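You operate a simulated robot arm through the tools that you are given. There is no shell and no other tool.

Carry out the task below with a simulated two-armed robot. There is one attempt and no reset: what you move stays moved.

Task
Press the bush about flush, then put its sleeve in the yellow tray.
Fine: the sleeve under the small press's ram; turn the depth dial to 3, use the lever, leave the slide out.

It is judged by the outcome, as a careful person would: the job done as asked, and still so three seconds after it is handed in. It fails if anything else is knocked over, pushed out of place, dropped, spilled or broken.

Robot
Two 7-joint arms with two-finger parallel grippers on one trunk that stands fixed in place. Base frame: the origin is at the foot of the trunk, x ahead of it, y to its left, z up; the work surface is at about z = 80. Units: cm, rad, N and s.
The left shoulder is at [6, 14.3, 99.1], the right one opposite. With the tool pointing down near the work surface each hand reaches from about 32 to 74 cm from the base axis, measured 20 degrees to its own side. Payload 1.57 kg a hand.
The TCP of each hand is the grasp point between the finger pads, 3 cm short of the fingertips. In the tool frame z runs along the fingers and y along their closing line. Largest opening 11 cm; finger width 2.4, thickness 1.2; the body of the gripper, 4.8 by 11.2 cm, starts 7.8 cm behind the TCP.
Orientation is that of the tool frame in the base frame, as a unit quaternion [x, y, z, w]. With the fingers straight down and closing along the base's y, the tool's x points along the base's -x, its y along +y and its z along -z.

Tools
- The arms move only by the tool apply_moves. It takes "left_increments", "right_increments" or both (then of equal length, played together; a hand with none holds still); each is a list of rows, each an object (a shift or turn left out is 0, a gripper value left out holds the last) with "angular": the turn, a rotation vector about the tool's x, y, z in rad, a list of three; "slide": the shift along the tool's x, y, z in cm, a list of three; "jaw": the finger opening in cm, from 0 to 11. In form: [{"angular": [wx, wy, wz], "slide": [x, y, z], "jaw": jaw}, ...]. A call has 1 to 20 rows; each row is the pose to reach, as a shift and turn from the pose commanded when the call began, along the tool's axes at that moment. A row lasts 0.2 s, in which the tool goes at most 5 cm and 0.15 rad; a call with a longer step from one row to the next is refused whole, and so is a gripper value outside its range. A pose out of reach is approached as far as the arm can. The call stops where the force on the tool passes 40 N (or 10 N more than at its start, if that is more) or the arm is blocked; 0.2 s more then pass. Each finger travels about 4.5 cm/s and halts on what it meets, pressing with about 27 N; the grip force reading is that of the motor and also rises with nothing between the fingers. The clock runs only during rows and for 0.2 s after the last one: add rows that repeat a pose to give the fingers time. It gives the time, the measured TCP pose, the force on the tool (base axes), the opening and the grip force at its end, in the units of the frame above (readings bear some noise), with the torque about the TCP (base axes, N m) and any sound that the robot's microphone picked up.
- Cameras (640 x 400 px; columns grow to the right, rows downward): "scene" is now at [5.27, 1.5, 161.32]; the picture's right is [0.19, -0.98, 0.00], its down [-0.73, -0.14, -0.67] and it looks along [0.66, 0.13, -0.74] (base axes); focal length 355 px, centre (320, 200). "left" rides on the left gripper at [7, -1.6, -14.1] in its tool frame; the picture's right is [0.23, 0.97, 0.00], its down [-0.86, 0.20, -0.48] and it looks along [-0.47, 0.11, 0.88] (tool axes); focal length 222 px, centre (320, 200). "right" rides on the right gripper at [7, 1.6, -14.1] in its tool frame; the picture's right is [-0.23, 0.97, 0.00], its down [-0.86, -0.20, -0.48] and it looks along [-0.47, -0.11, 0.88] (tool axes); focal length 222 px, centre (320, 200). There is no depth. A picture from a camera that has moved, and an enlarged one, comes with that camera's place and axes in the base frame and with its lens. The place of the scene camera against the robot may be out by one fixed shift of up to 1.8 cm in any direction.
- snapshot(camera): a new picture of that camera. The clock stands still meanwhile.
- lift_body(by): slides the trunk up (or, below 0, down) by that many cm; the arms and the scene camera ride with it, the base frame stays. It gives what a move gives, with no picture.
- pan_tilt(pan, tilt): turns the head with the scene camera to pan (to the left, within 1.501 rad either way) and tilt (down, from -0.506 to 1.204), counted from straight ahead of the robot. It gives what a move gives.
- close_up(camera, box): a new picture of the part [left, top, right, bottom] of that camera's present view, enlarged. The clock stands still meanwhile.
- hand_in(): hands the job in; it is judged then, once.

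Places have to be worked out from the pictures, the camera data and where the tool is seen. Open the grippers and draw the arms clear of the work before you hand the job in, unless the task says otherwise.

The tools are called after "Request:" as a command line: name --argument value ..., lists and objects as JSON in quotes. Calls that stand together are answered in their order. apply_moves: Moves the arms, as the interface text tells. Its arguments: {"type":"object","properties":{"left_increments":{"type":"array","items":{"type":"object","properties":{"angular":{"type":"array","items":{"type":"number"}},"slide":{"type":"array","items":{"type":"number"}},"jaw":{"type":"number"}}}},"right_increments":{"type":"array","items":{"type":"object","properties":{"angular":{"type":"array","items":{"type":"number"}},"slide":{"type":"array","items":{"type":"number"}},"jaw":{"type":"number"}}}}},"required":[]} The other tools are called the same way: lift_body (by) slides the trunk up or down; pan_tilt (pan, tilt) turns the head that bears the scene camera; snapshot (camera) takes a picture; close_up (camera, box) takes an enlarged picture of a part of a camera's view; hand_in () hands the job in.

At the start:

```text
clock: 0.0
left_ee_pos: [48.42, 22.01, 117.02]
left_tool_rot: [-0.001, 1.0, 0.0, 0.001]
left_wrist_force: [-1.2, 0.2, 0.7]
left_wrist_torque: [0.0, 0.04, 0.04]
left_gripper_width: 11.0
left_gripper_force: 0.2
right_ee_pos: [51.09, -14.92, 117.17]
right_tool_rot: [0.0, 1.0, 0.0, 0.005]
right_wrist_force: [-0.6, -0.4, -0.5]
right_wrist_torque: [0.02, 0.02, 0.01]
right_gripper_width: 10.99
right_gripper_force: 0.0
trunk travel left (down, up): [-59.0, 0.0]
head pan, tilt: [0.194, 0.838]
```

scene: 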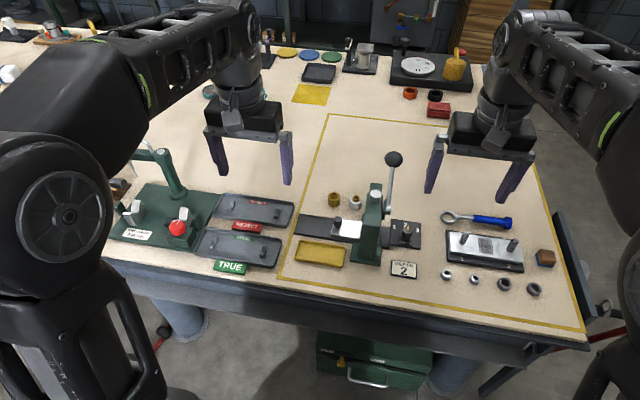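
right: 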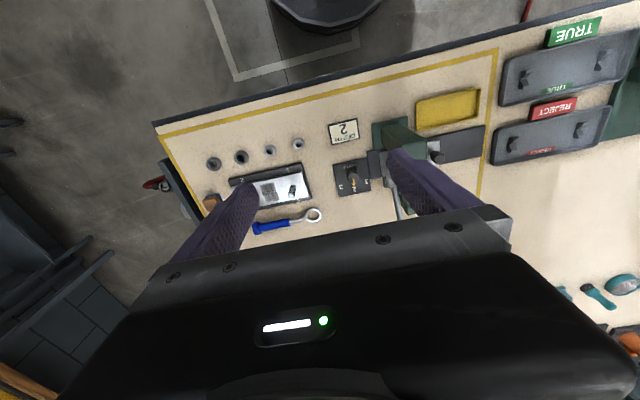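
left: 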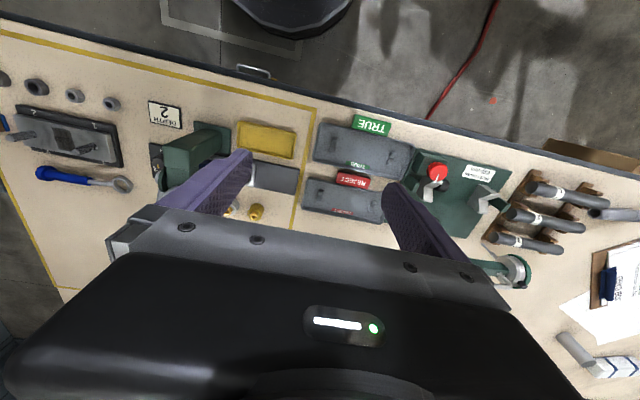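

I start by looking closely at the press and the area around it.

Request:
close_up --camera "scene" --box '[270, 140, 450, 290]'

Request:
close_up --camera "right" --box '[300, 70, 500, 220]'

Request:
close_up --camera "left" --box '[130, 80, 330, 240]'

```text
2.67 times, centred on (360, 215) of scene
camera zoom: at [5.27, 1.5, 161.32], right [0.19, -0.98, 0.0], down [-0.73, -0.14, -0.67], along [0.66, 0.13, -0.74], focal length 946 px, centre (213, 160)
```

zoom: 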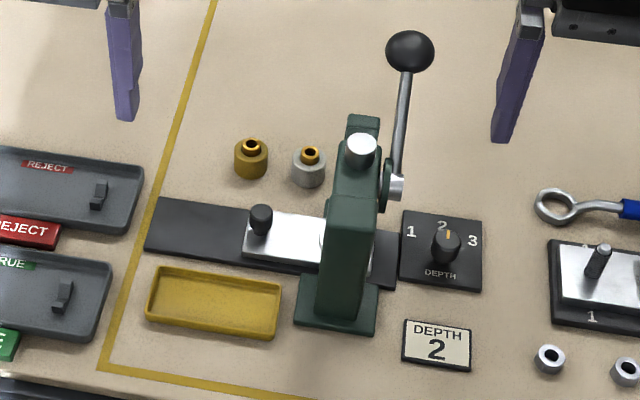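

```text
2.67 times, centred on (400, 145) of right
camera zoom: at [43.93, -13.43, 131.25], right [0.23, 0.97, 0.0], down [0.85, -0.2, 0.49], along [0.47, -0.11, -0.87], focal length 592 px, centre (107, 347)
```

zoom: 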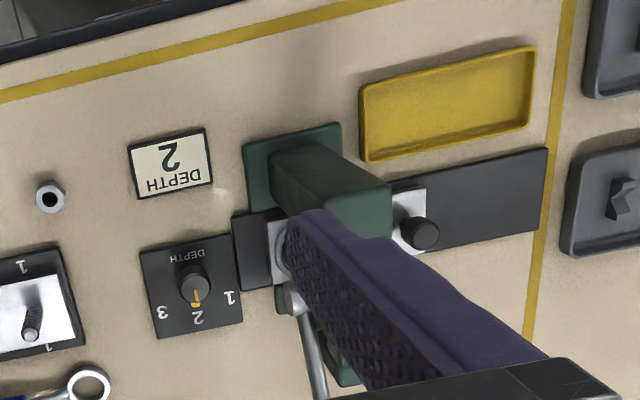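

```text
2.50 times, centred on (230, 160) of left
camera zoom: at [41.39, 20.42, 131.2], right [-0.23, 0.97, 0.0], down [0.85, 0.2, 0.48], along [0.47, 0.11, -0.88], focal length 555 px, centre (545, 300)
```

zoom: 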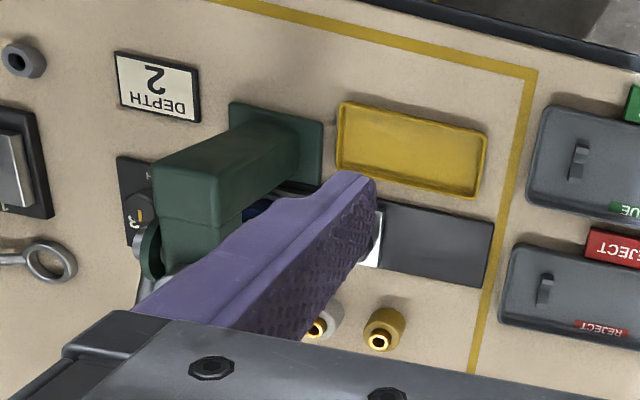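

The tray, press slide, dial and two sleeves are roughly located; I need to see what is under the ram. I move the right arm aside and turn the left hand so its camera looks at the press from the left side.

Request:
apply_moves --left_increments '[{"angular": [0, 0, 0.14], "slide": [-1, 0.5, 1]}, {"angular": [0, 0, 0.28], "slide": [-2, 1, 2]}, {"angular": [0, 0, 0.42], "slide": [-3, 1.5, 3]}, {"angular": [0, 0, 0.56], "slide": [-4, 2, 4]}, {"angular": [0, 0, 0.7], "slide": [-5, 3, 5]}, {"angular": [0, 0, 0.84], "slide": [-6, 4, 6]}, {"angular": [0, 0, 0.98], "slide": [-7, 5, 7]}, {"angular": [0, 0, 1.12], "slide": [-8, 6, 8]}, {"angular": [0, 0, 1.26], "slide": [-9, 7, 9]}, {"angular": [0, 0, 1.4], "slide": [-10, 8, 10]}, {"angular": [0, 0, 1.54], "slide": [-11, 8, 11]}, {"angular": [0, 0, 1.57], "slide": [-12, 8, 12]}]' --right_increments '[{"slide": [0, -2, 0]}, {"slide": [0, -4, 0]}, {"slide": [0, -6, 0]}, {"slide": [0, -8, 0]}, {"slide": [0, -10, 0]}, {"slide": [0, -12, 0]}, {"slide": [0, -14, 0]}, {"slide": [0, -15, 0]}, {"slide": [0, -15, 0]}, {"slide": [0, -15, 0]}, {"slide": [0, -15, 0]}, {"slide": [0, -15, 0]}]'

```text
clock: 2.6
left_ee_pos: [60.57, 30.02, 105.13]
left_tool_rot: [0.708, 0.706, 0.0, 0.0]
left_wrist_force: [0.0, -0.1, -1.0]
left_wrist_torque: [-0.03, 0.03, 0.02]
left_gripper_width: 11.0
left_gripper_force: 0.0
right_ee_pos: [50.97, -29.15, 116.93]
right_tool_rot: [0.0, 1.0, 0.001, 0.005]
right_wrist_force: [-1.2, 0.4, 0.7]
right_wrist_torque: [0.0, 0.01, 0.03]
right_gripper_width: 10.98
right_gripper_force: 0.0
right hand out of reach, approached as far as the arm can: row 7, 8, 9, 10, 11, 12
trunk travel left (down, up): [-59.0, 0.0]
head pan, tilt: [0.194, 0.838]
```

The left hand is now turned toward the press. I take pictures from the left and scene cameras.

Request:
snapshot --camera "left"

Request:
snapshot --camera "scene"

Request:
snapshot --camera "right"

```text
taken
camera left: at [58.78, 37.03, 119.3], right [0.97, 0.23, 0.0], down [0.2, -0.86, 0.48], along [0.11, -0.47, -0.88], focal length 222 px, centre (320, 200)
```

left: 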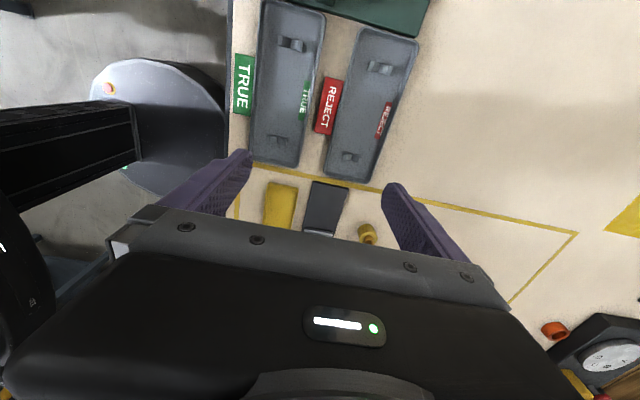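

```text
taken
camera scene: at [5.33, 1.51, 161.32], right [0.19, -0.98, 0.0], down [-0.73, -0.14, -0.67], along [0.66, 0.13, -0.74], focal length 355 px, centre (320, 200)
```

scene: 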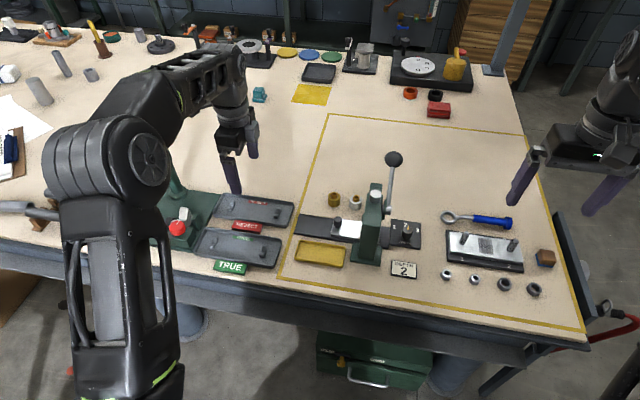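

```text
taken
camera right: at [43.86, -27.45, 131.11], right [0.23, 0.97, 0.0], down [0.85, -0.2, 0.49], along [0.48, -0.11, -0.87], focal length 222 px, centre (320, 200)
```

right: 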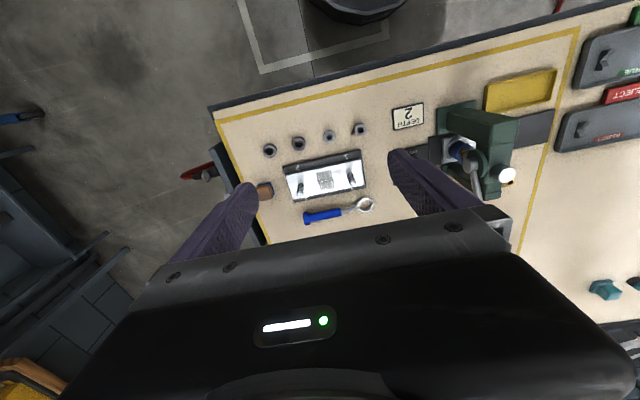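

The right camera sees something blue under the ram. I zoom in there.

Request:
close_up --camera "right" --box '[400, 90, 540, 200]'

Request:
close_up --camera "scene" --box '[290, 140, 430, 280]'

```text
3.64 times, centred on (470, 145) of right
camera zoom: at [43.86, -27.45, 131.11], right [0.23, 0.97, 0.0], down [0.85, -0.2, 0.49], along [0.48, -0.11, -0.87], focal length 808 px, centre (-226, 400)
```

zoom: 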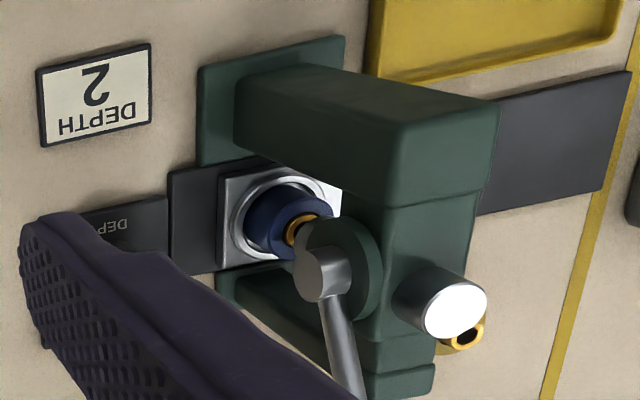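

```text
2.86 times, centred on (360, 210) of scene
camera zoom: at [5.33, 1.51, 161.32], right [0.19, -0.98, 0.0], down [-0.73, -0.14, -0.67], along [0.66, 0.13, -0.74], focal length 1014 px, centre (206, 171)
```

zoom: 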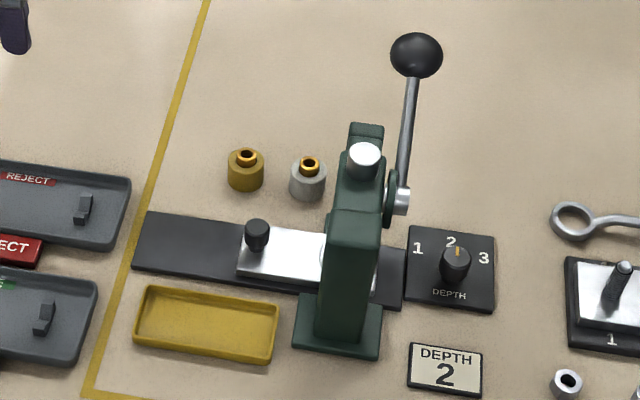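

A blue sleeve with a brass bush already sits in the nest under the ram; the lever leans back, away from me, on the press's right side. I turn the right hand to look at the press from the right before touching anything.

Request:
apply_moves --right_increments '[{"angular": [0, 0, -0.14], "slide": [-1, 1, 1]}, {"angular": [0, 0, -0.28], "slide": [-2, 2, 2]}, {"angular": [0, 0, -0.42], "slide": [-3, 3, 3]}, {"angular": [0, 0, -0.56], "slide": [-4, 4, 4]}, {"angular": [0, 0, -0.7], "slide": [-5, 5, 5]}, {"angular": [0, 0, -0.84], "slide": [-6, 6, 6]}, {"angular": [0, 0, -0.98], "slide": [-7, 7, 7]}, {"angular": [0, 0, -1.12], "slide": [-7, 7, 8]}, {"angular": [0, 0, -1.26], "slide": [-7, 7, 9]}, {"angular": [0, 0, -1.4], "slide": [-7, 7, 10]}, {"angular": [0, 0, -1.54], "slide": [-7, 7, 11]}, {"angular": [0, 0, -1.57], "slide": [-7, 7, 12]}]'

```text
clock: 5.2
left_ee_pos: [60.34, 30.03, 105.11]
left_tool_rot: [0.707, 0.707, 0.0, 0.0]
left_wrist_force: [0.8, 0.7, -0.4]
left_wrist_torque: [0.0, 0.0, 0.03]
left_gripper_width: 11.01
left_gripper_force: 0.0
right_ee_pos: [58.17, -21.99, 105.28]
right_tool_rot: [0.707, -0.707, 0.003, -0.002]
right_wrist_force: [-0.5, 0.1, -0.3]
right_wrist_torque: [0.03, 0.02, -0.03]
right_gripper_width: 11.0
right_gripper_force: 0.1
trunk travel left (down, up): [-59.0, 0.0]
head pan, tilt: [0.194, 0.838]
```

Now I tilt both hands so that their cameras look more level at the press from each side.

Request:
apply_moves --right_increments '[{"angular": [0, -0.14, 0]}, {"angular": [0, -0.28, 0], "slide": [0, 0, 1]}, {"angular": [0, -0.42, 0], "slide": [0, 0, 2]}, {"angular": [0, -0.56, 0], "slide": [0, 0, 3]}, {"angular": [0, -0.65, 0], "slide": [0, 0, 4]}]' --left_increments '[{"angular": [0, -0.14, 0]}, {"angular": [0, -0.28, 0], "slide": [0, 0, 1]}, {"angular": [0, -0.42, 0], "slide": [0, 0, 2]}, {"angular": [0, -0.56, 0], "slide": [0, 0, 3]}, {"angular": [0, -0.65, 0], "slide": [0, 0, 4]}]'

Request:
snapshot --camera "right"

Request:
snapshot --camera "left"

```text
clock: 6.4
left_ee_pos: [60.29, 29.98, 102.19]
left_tool_rot: [0.68, 0.679, -0.194, 0.198]
left_wrist_force: [0.2, -0.4, 0.1]
left_wrist_torque: [0.05, -0.01, -0.01]
left_gripper_width: 11.02
left_gripper_force: 0.0
left hand out of reach, approached as far as the arm can: row 5
right_ee_pos: [58.01, -22.05, 101.15]
right_tool_rot: [0.671, -0.669, -0.223, -0.23]
right_wrist_force: [-0.5, -1.2, -0.5]
right_wrist_torque: [0.03, 0.0, 0.0]
right_gripper_width: 10.99
right_gripper_force: 0.1
trunk travel left (down, up): [-59.0, 0.0]
head pan, tilt: [0.194, 0.838]
```

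```text
taken
camera right: at [56.31, -36.22, 108.17], right [-0.97, 0.18, 0.13], down [0.19, 0.39, 0.9], along [0.11, 0.9, -0.41], focal length 222 px, centre (320, 200)
```

right: 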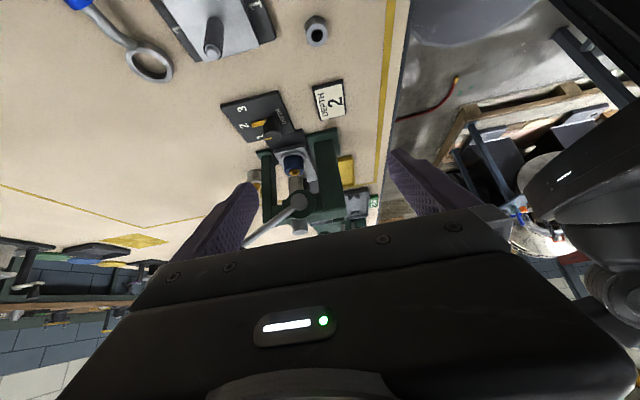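

```text
taken
camera left: at [58.61, 43.37, 110.5], right [0.97, 0.19, -0.12], down [0.2, -0.47, 0.86], along [0.11, -0.86, -0.5], focal length 222 px, centre (320, 200)
```

left: 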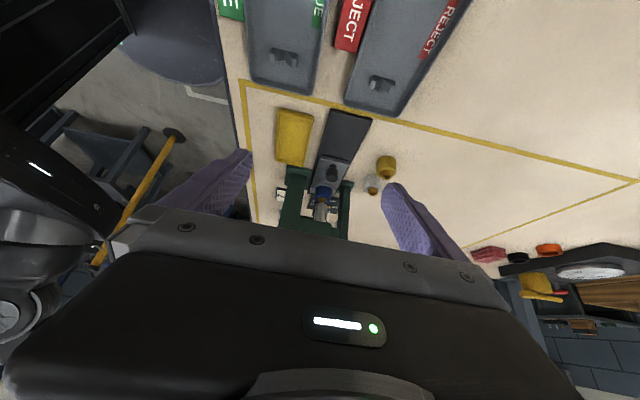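

Both side views show the press now (upside down). I zoom in on both.

Request:
close_up --camera "right" --box '[210, 80, 370, 240]'

Request:
close_up --camera "left" --box '[260, 90, 400, 240]'

```text
2.50 times, centred on (290, 160) of right
camera zoom: at [56.31, -36.22, 108.17], right [-0.97, 0.18, 0.13], down [0.19, 0.39, 0.9], along [0.11, 0.9, -0.41], focal length 555 px, centre (395, 300)
```

zoom: 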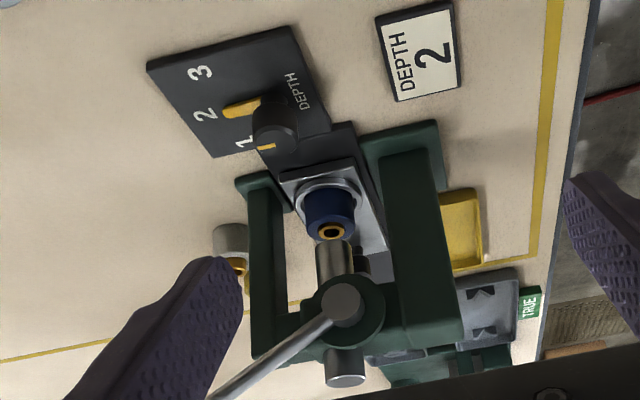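

```text
2.67 times, centred on (330, 165) of left
camera zoom: at [58.61, 43.37, 110.5], right [0.97, 0.19, -0.12], down [0.2, -0.47, 0.86], along [0.11, -0.86, -0.5], focal length 592 px, centre (293, 293)
```

zoom: 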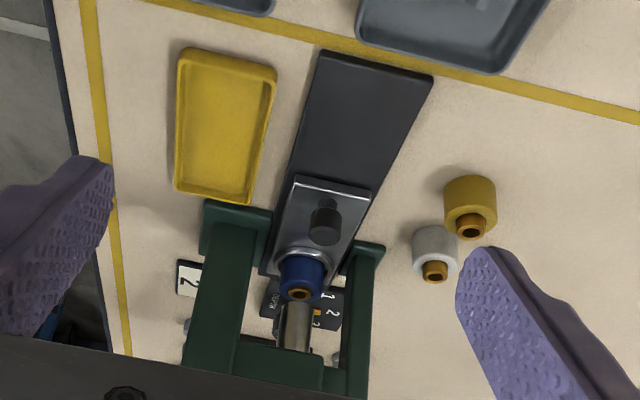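

The frame is an arch over the rail; the blue sleeve is at about (64.7, 0, 83), the dial at about (65.8, -9.8), and the lever hub at (63.5, -4.5, 93) with the lever leaning back and up. I bring the right hand over the dial, with a small lean away from the press, for a precise look.

Request:
apply_moves --right_increments '[{"angular": [0, 0.07, 0], "slide": [-0.7, -1.33, 1.6], "jaw": 7}, {"angular": [0, 0.14, 0], "slide": [-1.4, -2.67, 3.2], "jaw": 7}, {"angular": [0, 0.21, 0], "slide": [-2.1, -4, 4.7], "jaw": 7}, {"angular": [0, 0.28, 0], "slide": [-2.8, -5.3, 6.3], "jaw": 7}, {"angular": [0, 0.35, 0], "slide": [-3.5, -6.7, 7.9], "jaw": 7}, {"angular": [0, 0.39, 0], "slide": [-4.14, -8, 9.43], "jaw": 7}]'

Request:
snapshot --camera "right"

```text
clock: 7.8
left_ee_pos: [60.32, 30.1, 102.17]
left_tool_rot: [0.679, 0.68, -0.194, 0.196]
left_wrist_force: [-0.9, 0.8, -0.2]
left_wrist_torque: [-0.03, 0.0, -0.03]
left_gripper_width: 11.02
left_gripper_force: 0.0
right_ee_pos: [66.33, -13.05, 96.22]
right_tool_rot: [-0.701, 0.701, 0.088, 0.095]
right_wrist_force: [0.4, -0.3, -1.0]
right_wrist_torque: [0.0, 0.0, -0.02]
right_gripper_width: 7.0
right_gripper_force: 0.1
trunk travel left (down, up): [-59.0, 0.0]
head pan, tilt: [0.194, 0.838]
```

```text
taken
camera right: at [64.49, -23.47, 108.1], right [-0.97, 0.22, 0.05], down [0.2, 0.7, 0.68], along [0.12, 0.67, -0.73], focal length 222 px, centre (320, 200)
```

right: 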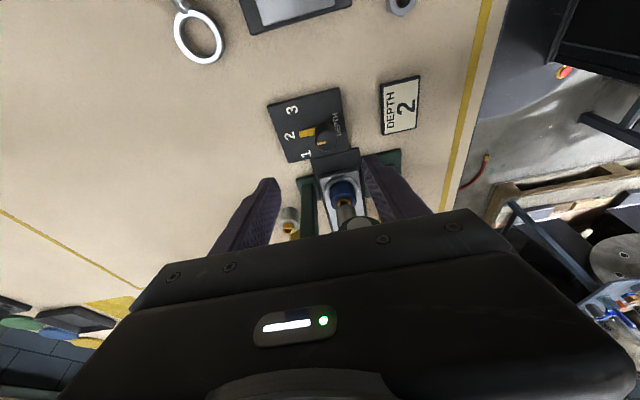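

Request:
close_up --camera "right" --box '[250, 70, 410, 230]'

Request:
close_up --camera "right" --box '[260, 80, 360, 170]'

Request:
close_up --camera "scene" --box '[340, 180, 440, 280]'

```text
2.50 times, centred on (330, 150) of right
camera zoom: at [64.49, -23.47, 108.1], right [-0.97, 0.22, 0.05], down [0.2, 0.7, 0.68], along [0.12, 0.67, -0.73], focal length 555 px, centre (295, 325)
```

zoom: 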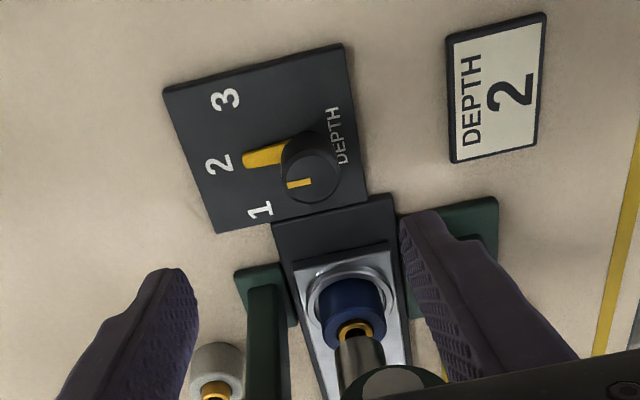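

```text
4.44 times, centred on (310, 125) of right
camera zoom: at [64.49, -23.47, 108.1], right [-0.97, 0.22, 0.05], down [0.2, 0.7, 0.68], along [0.12, 0.67, -0.73], focal length 987 px, centre (364, 533)
```

zoom: 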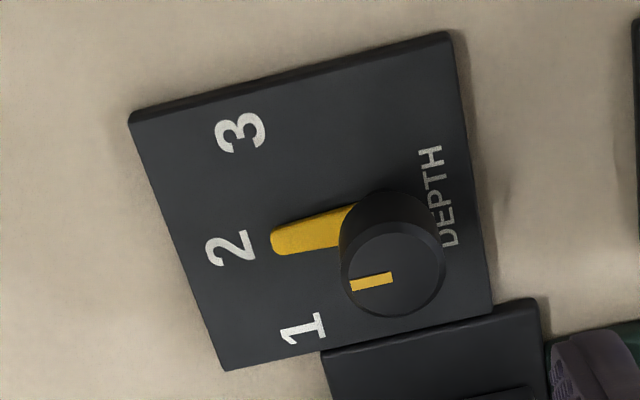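

```text
4.00 times, centred on (390, 230) of scene
camera zoom: at [5.33, 1.56, 161.32], right [0.19, -0.98, 0.0], down [-0.73, -0.14, -0.67], along [0.66, 0.13, -0.74], focal length 1419 px, centre (40, 80)
```

zoom: 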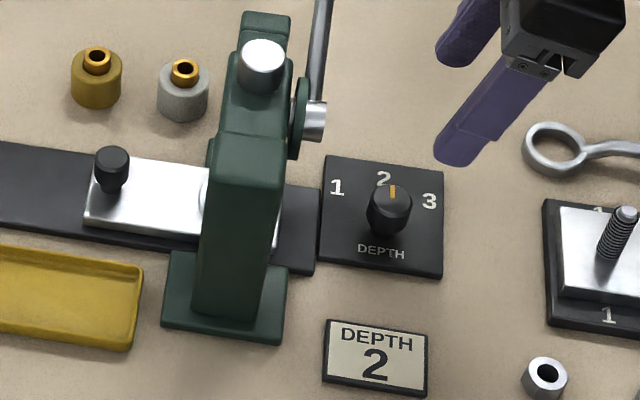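

The dial knob (about 2.9 cm across) points at 2; its axis is near x = 65.6, y = -10 to -10.7. I move the hand closer above it for a second sight line.

Request:
apply_moves --right_increments '[{"slide": [-0.3, 0.26, 2.2]}, {"slide": [-0.65, 0.53, 4.4]}, {"slide": [-0.97, 0.79, 6.66]}, {"slide": [-0.97, 0.79, 6.66]}]'

Request:
snapshot --camera "right"

Request:
close_up --camera "right" --box '[250, 80, 390, 220]'

```text
clock: 8.8
left_ee_pos: [60.38, 30.07, 102.14]
left_tool_rot: [0.679, 0.68, -0.193, 0.197]
left_wrist_force: [0.6, 0.1, 0.5]
left_wrist_torque: [-0.02, 0.01, -0.02]
left_gripper_width: 11.0
left_gripper_force: 0.1
right_ee_pos: [65.23, -10.33, 90.11]
right_tool_rot: [-0.7, 0.702, 0.089, 0.095]
right_wrist_force: [1.4, -0.2, 0.2]
right_wrist_torque: [0.01, -0.02, 0.03]
right_gripper_width: 7.02
right_gripper_force: 0.0
trunk travel left (down, up): [-59.0, 0.0]
head pan, tilt: [0.194, 0.838]
```

```text
taken
camera right: at [63.56, -20.82, 101.95], right [-0.97, 0.22, 0.05], down [0.19, 0.7, 0.68], along [0.12, 0.68, -0.73], focal length 222 px, centre (320, 200)
```

right: 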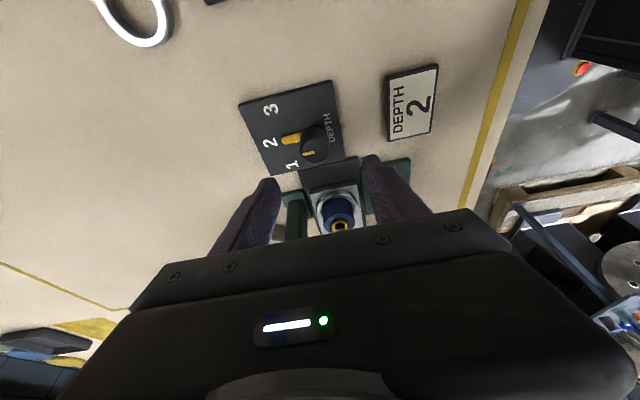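

```text
2.86 times, centred on (320, 150) of right
camera zoom: at [63.56, -20.82, 101.95], right [-0.97, 0.22, 0.05], down [0.19, 0.7, 0.68], along [0.12, 0.68, -0.73], focal length 635 px, centre (320, 343)
```

zoom: 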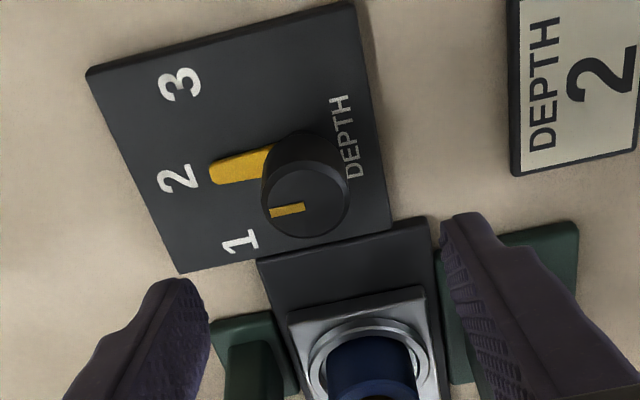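

Second sight line puts the knob axis about at (65.45, -10.4), top at z about 84. I pre-turn the hand 0.39 rad anticlockwise (to share the 45° turn evenly) and descend partway.

Request:
apply_moves --right_increments '[{"angular": [-0.034, -0.001, -0.126], "slide": [0.4, -0.1, 0.3], "jaw": 6}, {"angular": [-0.067, -0.003, -0.251], "slide": [0.8, -0.2, 0.6], "jaw": 6}, {"angular": [-0.1, -0.004, -0.377], "slide": [1.0, -0.32, 1.5], "jaw": 6}, {"angular": [-0.1, -0.004, -0.377], "slide": [1.25, -0.32, 2.77], "jaw": 6}, {"angular": [-0.1, -0.004, -0.377], "slide": [1.25, -0.32, 2.77], "jaw": 6}]'

Request:
close_up --camera "right" --box '[220, 60, 420, 240]'

Request:
close_up --camera "scene" --box '[340, 150, 460, 290]'

```text
clock: 10.0
left_ee_pos: [60.4, 30.12, 102.19]
left_tool_rot: [0.679, 0.68, -0.192, 0.197]
left_wrist_force: [-0.2, -0.2, -0.4]
left_wrist_torque: [0.01, 0.03, 0.0]
left_gripper_width: 11.0
left_gripper_force: 0.0
right_ee_pos: [65.77, -11.0, 86.94]
right_tool_rot: [0.824, -0.552, -0.105, -0.075]
right_wrist_force: [-0.4, 0.1, 0.0]
right_wrist_torque: [-0.01, -0.03, 0.01]
right_gripper_width: 5.98
right_gripper_force: 0.0
trunk travel left (down, up): [-59.0, 0.0]
head pan, tilt: [0.194, 0.838]
```

```text
2.22 times, centred on (320, 150) of right
camera zoom: at [68.03, -21.25, 98.83], right [-0.98, -0.17, 0.05], down [-0.09, 0.72, 0.68], along [-0.15, 0.67, -0.73], focal length 494 px, centre (320, 311)
```

zoom: 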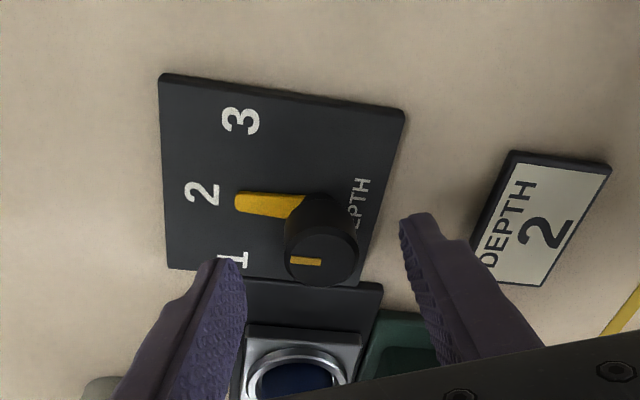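

```text
2.86 times, centred on (400, 220) of scene
camera zoom: at [5.27, 1.51, 161.32], right [0.19, -0.98, 0.0], down [-0.73, -0.14, -0.67], along [0.66, 0.13, -0.74], focal length 1014 px, centre (91, 143)
```

zoom: 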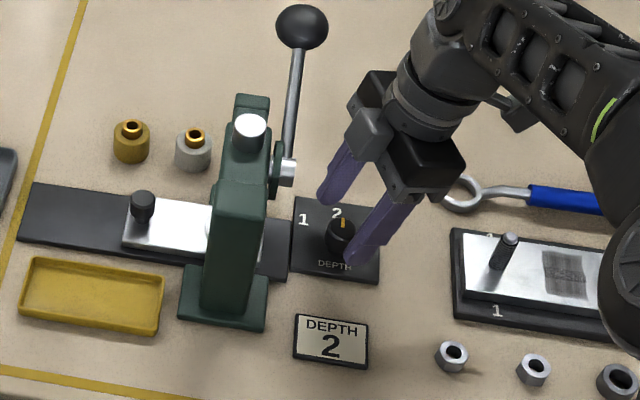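

The knob is centred between the fingers. I descend about 2.1 cm straight down and close on it.

Request:
apply_moves --right_increments '[{"slide": [0.18, 0, 0.68], "jaw": 6}, {"slide": [0.36, 0, 1.36], "jaw": 6}, {"slide": [0.54, 0, 2.03], "jaw": 6}, {"slide": [0.54, 0, 2.03], "jaw": 6}]'

Request:
close_up --camera "right" --box '[220, 60, 420, 240]'

Request:
close_up --camera "scene" --box '[340, 150, 460, 290]'

```text
clock: 11.0
left_ee_pos: [60.39, 30.18, 102.23]
left_tool_rot: [0.679, 0.68, -0.193, 0.197]
left_wrist_force: [-0.6, 0.6, -0.6]
left_wrist_torque: [-0.02, -0.01, 0.0]
left_gripper_width: 10.99
left_gripper_force: 0.0
right_ee_pos: [65.91, -10.91, 84.92]
right_tool_rot: [0.823, -0.552, -0.106, -0.076]
right_wrist_force: [-0.5, 0.6, -0.2]
right_wrist_torque: [-0.03, -0.01, 0.03]
right_gripper_width: 5.99
right_gripper_force: 0.0
trunk travel left (down, up): [-59.0, 0.0]
head pan, tilt: [0.194, 0.838]
```

```text
2.22 times, centred on (320, 150) of right
camera zoom: at [68.11, -21.24, 96.78], right [-0.98, -0.17, 0.05], down [-0.09, 0.72, 0.68], along [-0.15, 0.67, -0.73], focal length 494 px, centre (320, 311)
```

zoom: 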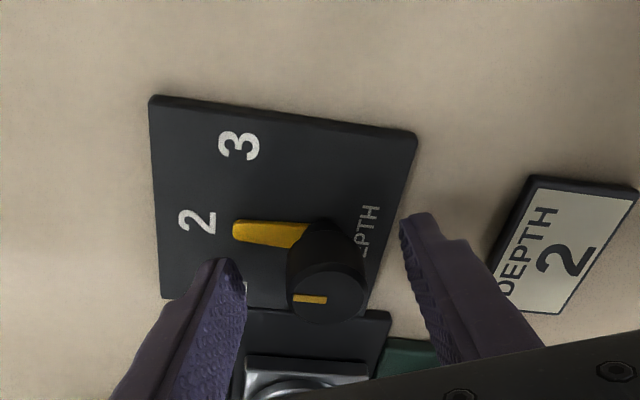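

```text
2.86 times, centred on (400, 220) of scene
camera zoom: at [5.27, 1.51, 161.32], right [0.19, -0.98, 0.0], down [-0.73, -0.14, -0.67], along [0.66, 0.13, -0.74], focal length 1014 px, centre (91, 143)
```

zoom: 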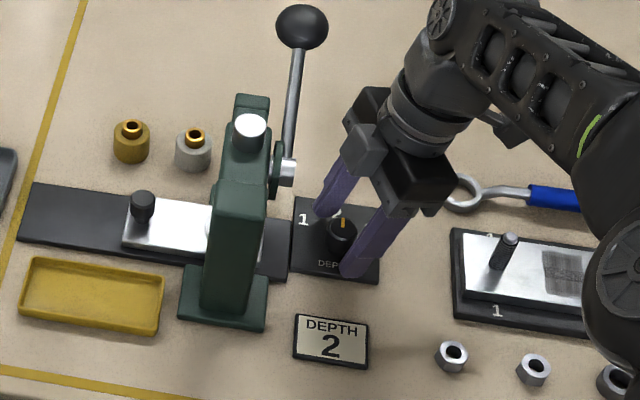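

No contact so far and the knob sits between the pads; I close the fingers on it.

Request:
apply_moves --right_increments '[{"jaw": 4}, {"jaw": 3}, {"jaw": 2}, {"jaw": 1.5}, {"jaw": 1.5}]'

Request:
close_up --camera "right" --box '[220, 60, 420, 240]'

```text
clock: 12.2
left_ee_pos: [60.25, 30.05, 102.24]
left_tool_rot: [0.68, 0.68, -0.192, 0.196]
left_wrist_force: [0.4, -0.8, -0.6]
left_wrist_torque: [0.03, 0.04, 0.01]
left_gripper_width: 11.0
left_gripper_force: 0.0
right_ee_pos: [65.66, -10.94, 84.79]
right_tool_rot: [0.824, -0.552, -0.106, -0.075]
right_wrist_force: [-10.8, -3.6, 1.1]
right_wrist_torque: [-0.21, 0.65, 0.05]
right_gripper_width: 2.77
right_gripper_force: 36.6
trunk travel left (down, up): [-59.0, 0.0]
head pan, tilt: [0.194, 0.838]
```

```text
2.22 times, centred on (320, 150) of right
camera zoom: at [67.98, -21.3, 96.79], right [-0.98, -0.17, 0.05], down [-0.09, 0.72, 0.68], along [-0.15, 0.67, -0.73], focal length 494 px, centre (320, 311)
```

zoom: 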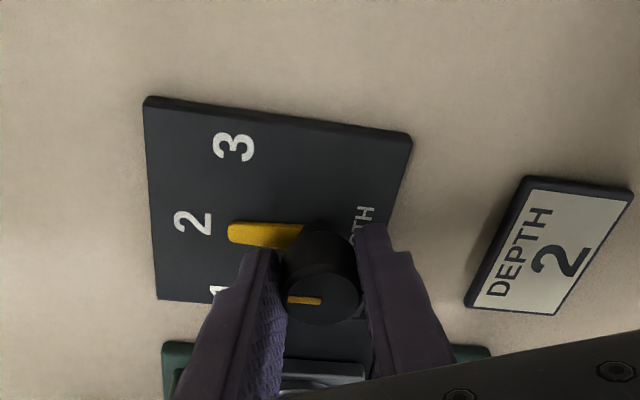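

Gripped at 2.77 cm, with a small sideways offset. I turn the knob clockwise by 45° about its own axis toward 3, correcting the offset.

Request:
apply_moves --right_increments '[{"angular": [0.0337, 0.0009, 0.1267], "slide": [-0.006, 0.184, 0.001]}, {"angular": [0.0675, 0.0017, 0.2534], "slide": [-0.019, 0.247, 0.004]}, {"angular": [0.1012, 0.0026, 0.38], "slide": [-0.041, 0.307, 0.009]}, {"angular": [0.1349, 0.0035, 0.5067], "slide": [-0.07, 0.365, 0.017]}, {"angular": [0.1684, 0.0043, 0.6324], "slide": [-0.105, 0.418, 0.025]}, {"angular": [0.2021, 0.0052, 0.7591], "slide": [-0.148, 0.462, 0.036]}, {"angular": [0.2021, 0.0052, 0.7591], "slide": [-0.148, 0.462, 0.036]}]'

Request:
close_up --camera "right" --box '[220, 60, 420, 240]'

Request:
close_up --camera "scene" --box '[340, 150, 460, 290]'

```text
clock: 13.8
left_ee_pos: [60.35, 30.14, 102.26]
left_tool_rot: [0.679, 0.681, -0.193, 0.197]
left_wrist_force: [0.5, 0.8, 0.3]
left_wrist_torque: [0.0, 0.02, 0.0]
left_gripper_width: 10.99
left_gripper_force: 0.0
right_ee_pos: [65.33, -10.94, 84.89]
right_tool_rot: [-0.548, 0.826, 0.07, 0.111]
right_wrist_force: [-6.9, -4.8, -6.1]
right_wrist_torque: [-0.21, 0.45, -0.02]
right_gripper_width: 2.77
right_gripper_force: 38.6
trunk travel left (down, up): [-59.0, 0.0]
head pan, tilt: [0.194, 0.838]
```

```text
2.22 times, centred on (320, 150) of right
camera zoom: at [59.62, -19.95, 96.78], right [-0.81, 0.58, 0.05], down [0.45, 0.57, 0.68], along [0.37, 0.58, -0.73], focal length 494 px, centre (320, 311)
```

zoom: 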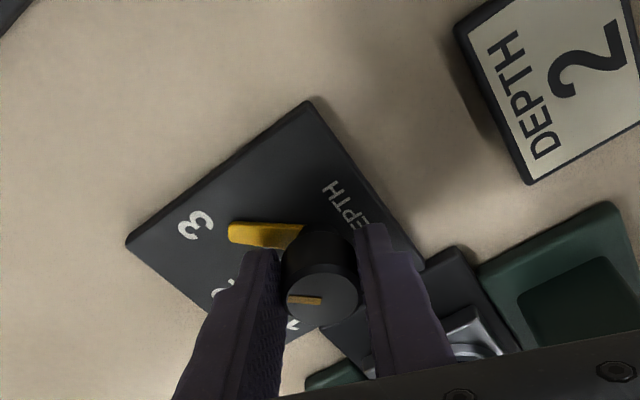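

```text
2.86 times, centred on (400, 220) of scene
camera zoom: at [5.27, 1.43, 161.32], right [0.19, -0.98, 0.0], down [-0.73, -0.14, -0.67], along [0.66, 0.13, -0.74], focal length 1014 px, centre (91, 143)
```

zoom: 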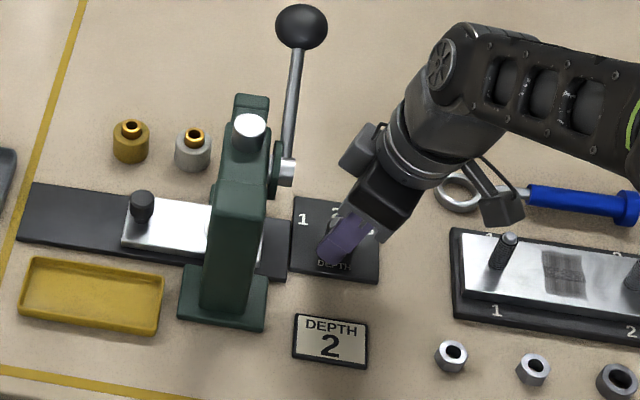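

The pointer now lines up with 3 just as it did with 2 before. I release and lift off to check it stays.

Request:
apply_moves --right_increments '[{"jaw": 4}, {"jaw": 6}, {"jaw": 6}, {"slide": [-0.5, 0, -1.9], "jaw": 6}, {"slide": [-1.0, 0, -3.9], "jaw": 6}, {"slide": [-1.5, 0, -5.8], "jaw": 6}, {"slide": [-1.5, 0, -5.8], "jaw": 6}]'

Request:
close_up --camera "right" --box '[220, 60, 420, 240]'

Request:
close_up --camera "scene" --box '[340, 150, 460, 290]'

```text
clock: 15.4
left_ee_pos: [60.34, 29.98, 102.21]
left_tool_rot: [0.679, 0.68, -0.193, 0.198]
left_wrist_force: [0.6, 0.0, -0.3]
left_wrist_torque: [0.0, -0.03, -0.01]
left_gripper_width: 11.0
left_gripper_force: 0.1
right_ee_pos: [65.12, -11.0, 91.06]
right_tool_rot: [-0.55, 0.825, 0.07, 0.111]
right_wrist_force: [-0.4, 0.3, -0.3]
right_wrist_torque: [0.0, 0.02, -0.01]
right_gripper_width: 6.0
right_gripper_force: 0.1
trunk travel left (down, up): [-59.0, 0.0]
head pan, tilt: [0.194, 0.838]
```

```text
2.22 times, centred on (320, 150) of right
camera zoom: at [59.6, -19.85, 102.92], right [-0.81, 0.58, 0.05], down [0.45, 0.57, 0.69], along [0.37, 0.58, -0.73], focal length 494 px, centre (320, 311)
```

zoom: 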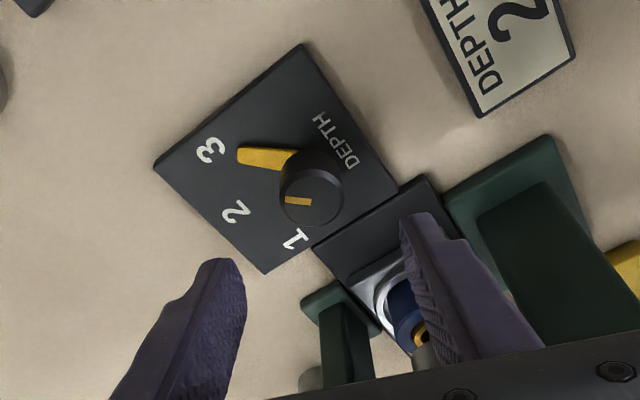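

```text
2.86 times, centred on (400, 220) of scene
camera zoom: at [5.3, 1.5, 161.32], right [0.19, -0.98, 0.0], down [-0.73, -0.14, -0.67], along [0.66, 0.13, -0.74], focal length 1014 px, centre (91, 143)
```

zoom: 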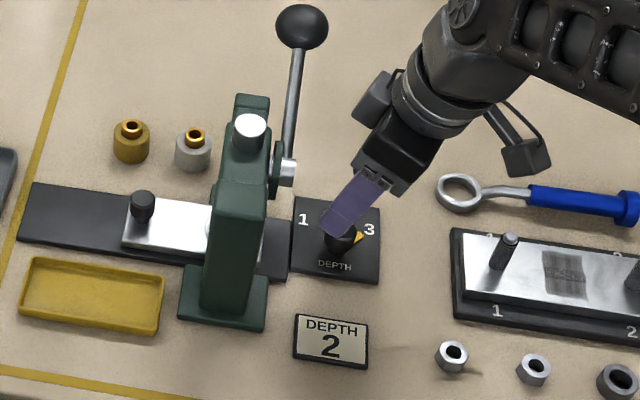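

The dial reads 3 (about 46° measured, numeral at 45°). Next the lever: its ball is estimated near (75, -3.7, 99). I raise the right hand clear and turn it back to point forward, to look at the ball.

Request:
apply_moves --right_increments '[{"slide": [-0.91, 0, -3.4], "jaw": 7}, {"slide": [-1.82, 0, -6.8], "jaw": 7}, {"slide": [-2.73, 0, -10.1], "jaw": 7}, {"slide": [-3.64, -0.1, -13.5], "jaw": 7}, {"angular": [0.034, 0.001, 0.127], "slide": [-4.21, 0.43, -14.16]}, {"angular": [0.068, 0.002, 0.253], "slide": [-4.78, 0.96, -14.81]}, {"angular": [0.102, 0.003, 0.38], "slide": [-5.35, 1.48, -15.47]}, {"angular": [0.136, 0.004, 0.506], "slide": [-5.92, 2.01, -16.12]}, {"angular": [0.17, 0.005, 0.633], "slide": [-6.49, 2.54, -16.78]}, {"angular": [0.204, 0.006, 0.759], "slide": [-7.06, 3.07, -17.44]}, {"angular": [0.238, 0.006, 0.886], "slide": [-7.63, 3.6, -18.09]}, {"angular": [0.272, 0.007, 1.012], "slide": [-8.2, 4.12, -18.75]}, {"angular": [0.307, 0.008, 1.14], "slide": [-8.77, 4.65, -19.4]}]'

Request:
snapshot --camera "right"

Request:
snapshot --camera "scene"

```text
clock: 18.2
left_ee_pos: [60.37, 30.09, 102.07]
left_tool_rot: [0.68, 0.68, -0.194, 0.196]
left_wrist_force: [-1.0, -0.4, -0.2]
left_wrist_torque: [-0.02, -0.01, -0.03]
left_gripper_width: 10.97
left_gripper_force: 0.2
right_ee_pos: [62.23, -5.8, 111.98]
right_tool_rot: [0.004, 0.991, -0.005, 0.131]
right_wrist_force: [0.9, -0.1, 0.0]
right_wrist_torque: [-0.01, -0.04, 0.02]
right_gripper_width: 7.01
right_gripper_force: 0.0
trunk travel left (down, up): [-59.0, 0.0]
head pan, tilt: [0.194, 0.838]
```

```text
taken
camera right: at [51.67, -4.13, 123.85], right [0.23, 0.97, 0.05], down [0.7, -0.2, 0.69], along [0.68, -0.12, -0.72], focal length 222 px, centre (320, 200)
```

right: 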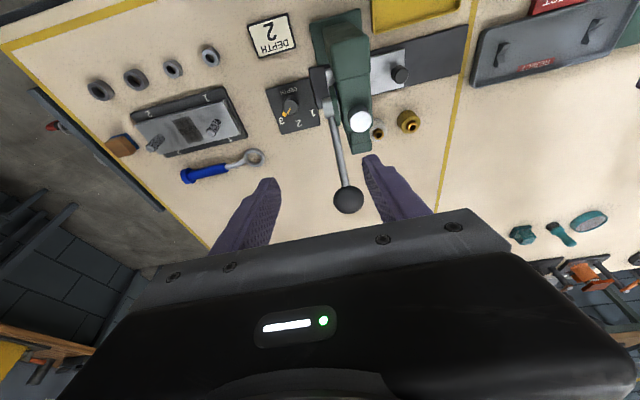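

```text
taken
camera scene: at [5.26, 1.55, 161.32], right [0.19, -0.98, 0.0], down [-0.73, -0.14, -0.67], along [0.66, 0.13, -0.74], focal length 355 px, centre (320, 200)
```

scene: 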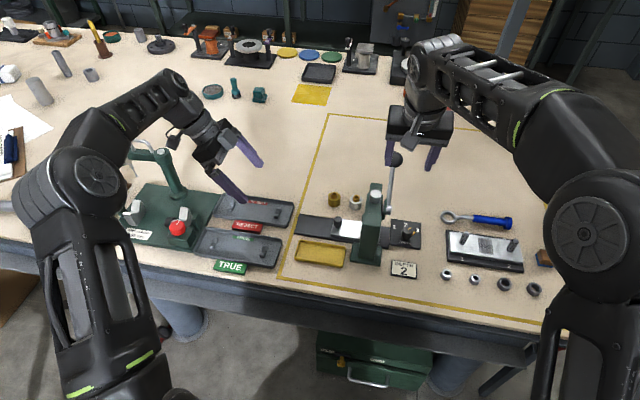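

The lever, its ball and the frame are all visible now. I zoom in on them.

Request:
close_up --camera "right" --box '[280, 60, 440, 220]'

Request:
close_up --camera "scene" --box '[340, 130, 460, 230]'

```text
2.50 times, centred on (360, 140) of right
camera zoom: at [51.67, -4.13, 123.85], right [0.23, 0.97, 0.05], down [0.7, -0.2, 0.69], along [0.68, -0.12, -0.72], focal length 555 px, centre (220, 350)
```

zoom: 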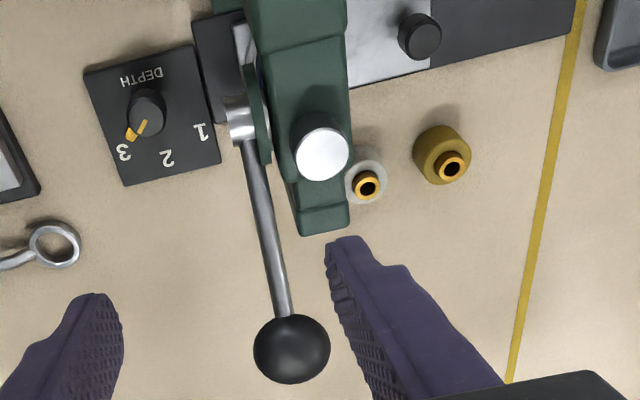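

```text
4.00 times, centred on (400, 180) of scene
camera zoom: at [5.26, 1.55, 161.32], right [0.19, -0.98, 0.0], down [-0.73, -0.14, -0.67], along [0.66, 0.13, -0.74], focal length 1419 px, centre (0, 280)
```

zoom: 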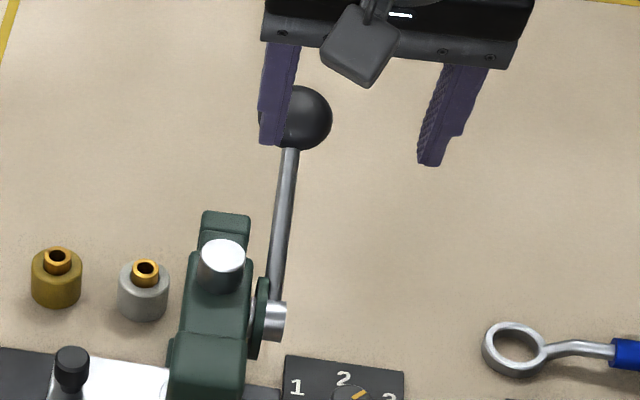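

The ball (about 4.5 cm across) is at about (75.2, -3.9, 100). I pitch the hand forward and move to a standoff about 8 cm from it.

Request:
apply_moves --right_increments '[{"angular": [0, -0.13, 0], "slide": [-1.35, 0.5, 2]}, {"angular": [0, -0.26, 0], "slide": [-2.7, 1.0, 4]}, {"angular": [0, -0.39, 0], "slide": [-4.0, 1.5, 6]}, {"angular": [0, -0.52, 0], "slide": [-5.39, 2.02, 7.95]}, {"angular": [0, -0.52, 0], "slide": [-5.39, 2.02, 7.95]}]'

Request:
snapshot --camera "right"

Request:
close_up --camera "right" --box '[240, 60, 420, 230]'

```text
clock: 19.4
left_ee_pos: [60.32, 30.04, 102.18]
left_tool_rot: [0.679, 0.68, -0.193, 0.197]
left_wrist_force: [0.3, 0.0, 0.4]
left_wrist_torque: [-0.04, 0.01, -0.01]
left_gripper_width: 10.99
left_gripper_force: 0.0
right_ee_pos: [69.33, -3.98, 105.43]
right_tool_rot: [0.001, 0.924, -0.005, 0.383]
right_wrist_force: [0.4, -0.3, -0.3]
right_wrist_torque: [0.02, -0.01, 0.04]
right_gripper_width: 6.98
right_gripper_force: 0.1
trunk travel left (down, up): [-59.0, 0.0]
head pan, tilt: [0.194, 0.838]
```

```text
taken
camera right: at [54.42, -2.35, 110.63], right [0.17, 0.97, 0.15], down [0.27, -0.19, 0.94], along [0.95, -0.12, -0.29], focal length 222 px, centre (320, 200)
```

right: 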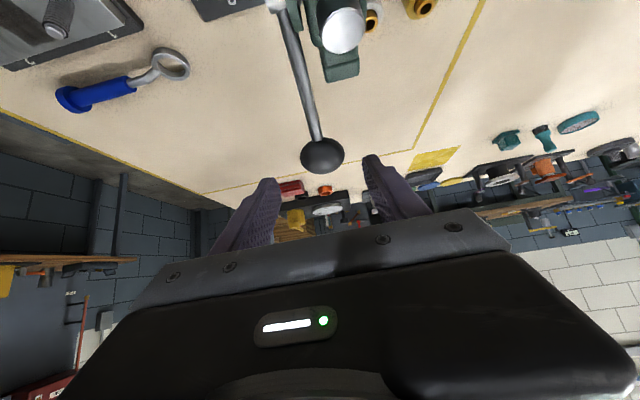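

```text
2.35 times, centred on (330, 145) of right
camera zoom: at [54.42, -2.35, 110.63], right [0.17, 0.97, 0.15], down [0.27, -0.19, 0.94], along [0.95, -0.12, -0.29], focal length 523 px, centre (296, 329)
```

zoom: 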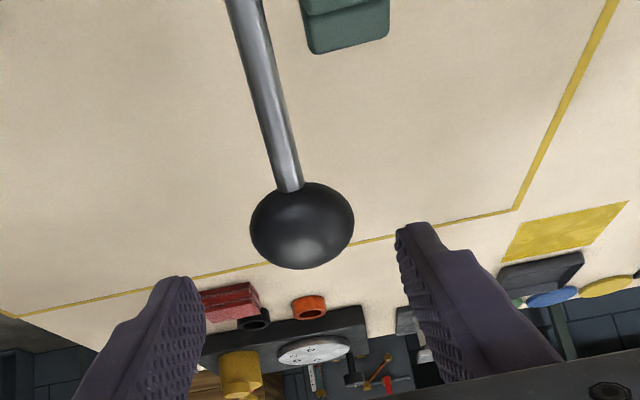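

The ball centre triangulates to (75.4, -4.0, 99.65): 8.6 cm ahead along the fingers. I advance around it with the fingers open.

Request:
apply_moves --right_increments '[{"slide": [0, 0.2, 2.2], "jaw": 7}, {"slide": [0, 0.2, 4.4], "jaw": 7}, {"slide": [0, 0.2, 6.5], "jaw": 7}, {"slide": [0, 0.2, 8.0], "jaw": 7}, {"slide": [0, 0.2, 8.0], "jaw": 7}]'

Request:
snapshot --camera "right"

Request:
close_up --camera "scene" --box '[320, 110, 460, 280]'

```text
clock: 20.6
left_ee_pos: [60.48, 30.09, 102.13]
left_tool_rot: [0.679, 0.68, -0.193, 0.197]
left_wrist_force: [-0.2, -0.2, -0.1]
left_wrist_torque: [0.0, -0.03, 0.02]
left_gripper_width: 11.01
left_gripper_force: 0.1
right_ee_pos: [75.02, -3.95, 99.95]
right_tool_rot: [0.001, 0.924, -0.005, 0.382]
right_wrist_force: [-0.1, 0.4, 0.1]
right_wrist_torque: [0.03, 0.01, -0.04]
right_gripper_width: 7.03
right_gripper_force: 0.0
trunk travel left (down, up): [-59.0, 0.0]
head pan, tilt: [0.194, 0.838]
```

```text
taken
camera right: at [60.03, -2.16, 105.01], right [0.17, 0.97, 0.15], down [0.27, -0.19, 0.94], along [0.95, -0.12, -0.29], focal length 222 px, centre (320, 200)
```

right: 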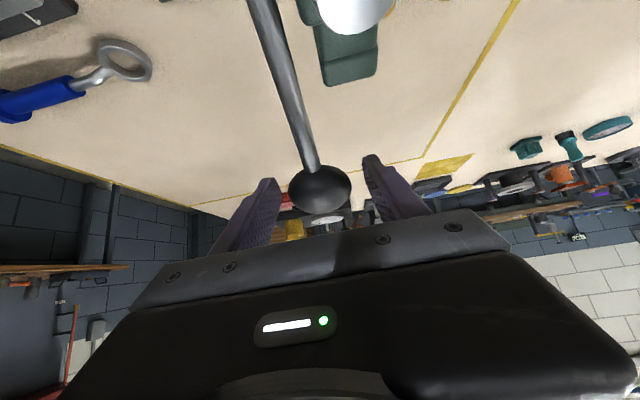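

```text
2.35 times, centred on (390, 195) of scene
camera zoom: at [5.26, 1.51, 161.32], right [0.19, -0.98, 0.0], down [-0.73, -0.14, -0.67], along [0.66, 0.13, -0.74], focal length 835 px, centre (155, 212)
```

zoom: 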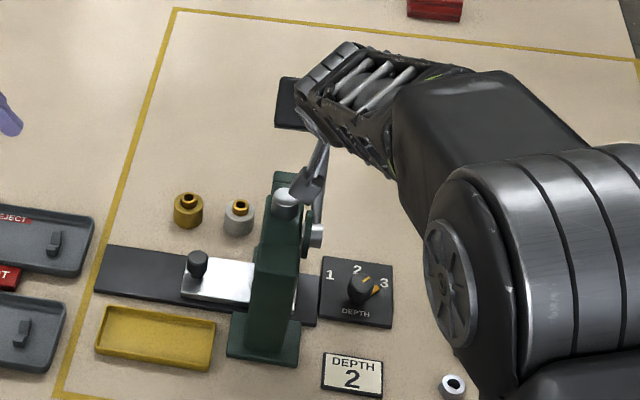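

The ball sits centred between the pads. I close on it.

Request:
apply_moves --right_increments '[{"jaw": 5}, {"jaw": 4}, {"jaw": 3.5}, {"jaw": 3.5}, {"jaw": 3.5}]'

```text
clock: 21.8
left_ee_pos: [60.39, 30.07, 102.12]
left_tool_rot: [0.679, 0.68, -0.193, 0.197]
left_wrist_force: [-1.0, -0.6, 0.4]
left_wrist_torque: [0.01, 0.03, -0.01]
left_gripper_width: 11.0
left_gripper_force: 0.0
right_ee_pos: [75.0, -3.91, 99.92]
right_tool_rot: [0.001, 0.925, -0.005, 0.381]
right_wrist_force: [-0.8, -0.9, -0.4]
right_wrist_torque: [-0.07, 0.0, 0.01]
right_gripper_width: 4.71
right_gripper_force: 45.0
trunk travel left (down, up): [-59.0, 0.0]
head pan, tilt: [0.194, 0.838]
```

Gripped at 4.7 cm. I test gently which way the lever gives: first 0.6 cm up-and-toward me along its arc.

Request:
apply_moves --right_increments '[{"slide": [-0.08, 0, -0.29]}, {"slide": [-0.16, 0, -0.58]}, {"slide": [-0.16, 0, -0.58]}]'

```text
clock: 22.6
left_ee_pos: [60.74, 30.15, 101.81]
left_tool_rot: [0.679, 0.68, -0.195, 0.195]
left_wrist_force: [0.2, 0.3, 0.2]
left_wrist_torque: [-0.02, -0.01, 0.0]
left_gripper_width: 11.01
left_gripper_force: 0.2
right_ee_pos: [75.02, -3.93, 100.02]
right_tool_rot: [0.001, 0.926, -0.006, 0.378]
right_wrist_force: [12.9, -0.6, -23.8]
right_wrist_torque: [-0.05, -0.86, 0.04]
right_gripper_width: 4.71
right_gripper_force: 44.8
trunk travel left (down, up): [-59.0, 0.0]
head pan, tilt: [0.194, 0.838]
```

Blocked (27 N, no motion) that way. Back to neutral, then test 0.6 cm downward along the arc.

Request:
apply_moves --right_increments '[{"slide": [0.08, 0, 0.29]}, {"slide": [0.16, 0, 0.58]}, {"slide": [0.24, 0, 0.87]}, {"slide": [0.32, 0, 1.16]}, {"slide": [0.32, 0, 1.16]}]'

```text
clock: 23.8
left_ee_pos: [60.18, 30.03, 102.28]
left_tool_rot: [0.68, 0.679, -0.193, 0.197]
left_wrist_force: [0.3, 0.1, 0.7]
left_wrist_torque: [0.0, -0.02, 0.0]
left_gripper_width: 11.0
left_gripper_force: 0.1
right_ee_pos: [75.19, -4.05, 99.57]
right_tool_rot: [0.002, 0.924, -0.005, 0.383]
right_wrist_force: [-17.3, -4.0, 0.0]
right_wrist_torque: [-0.02, 0.92, 0.01]
right_gripper_width: 4.74
right_gripper_force: 45.2
trunk travel left (down, up): [-59.0, 0.0]
head pan, tilt: [0.194, 0.838]
```

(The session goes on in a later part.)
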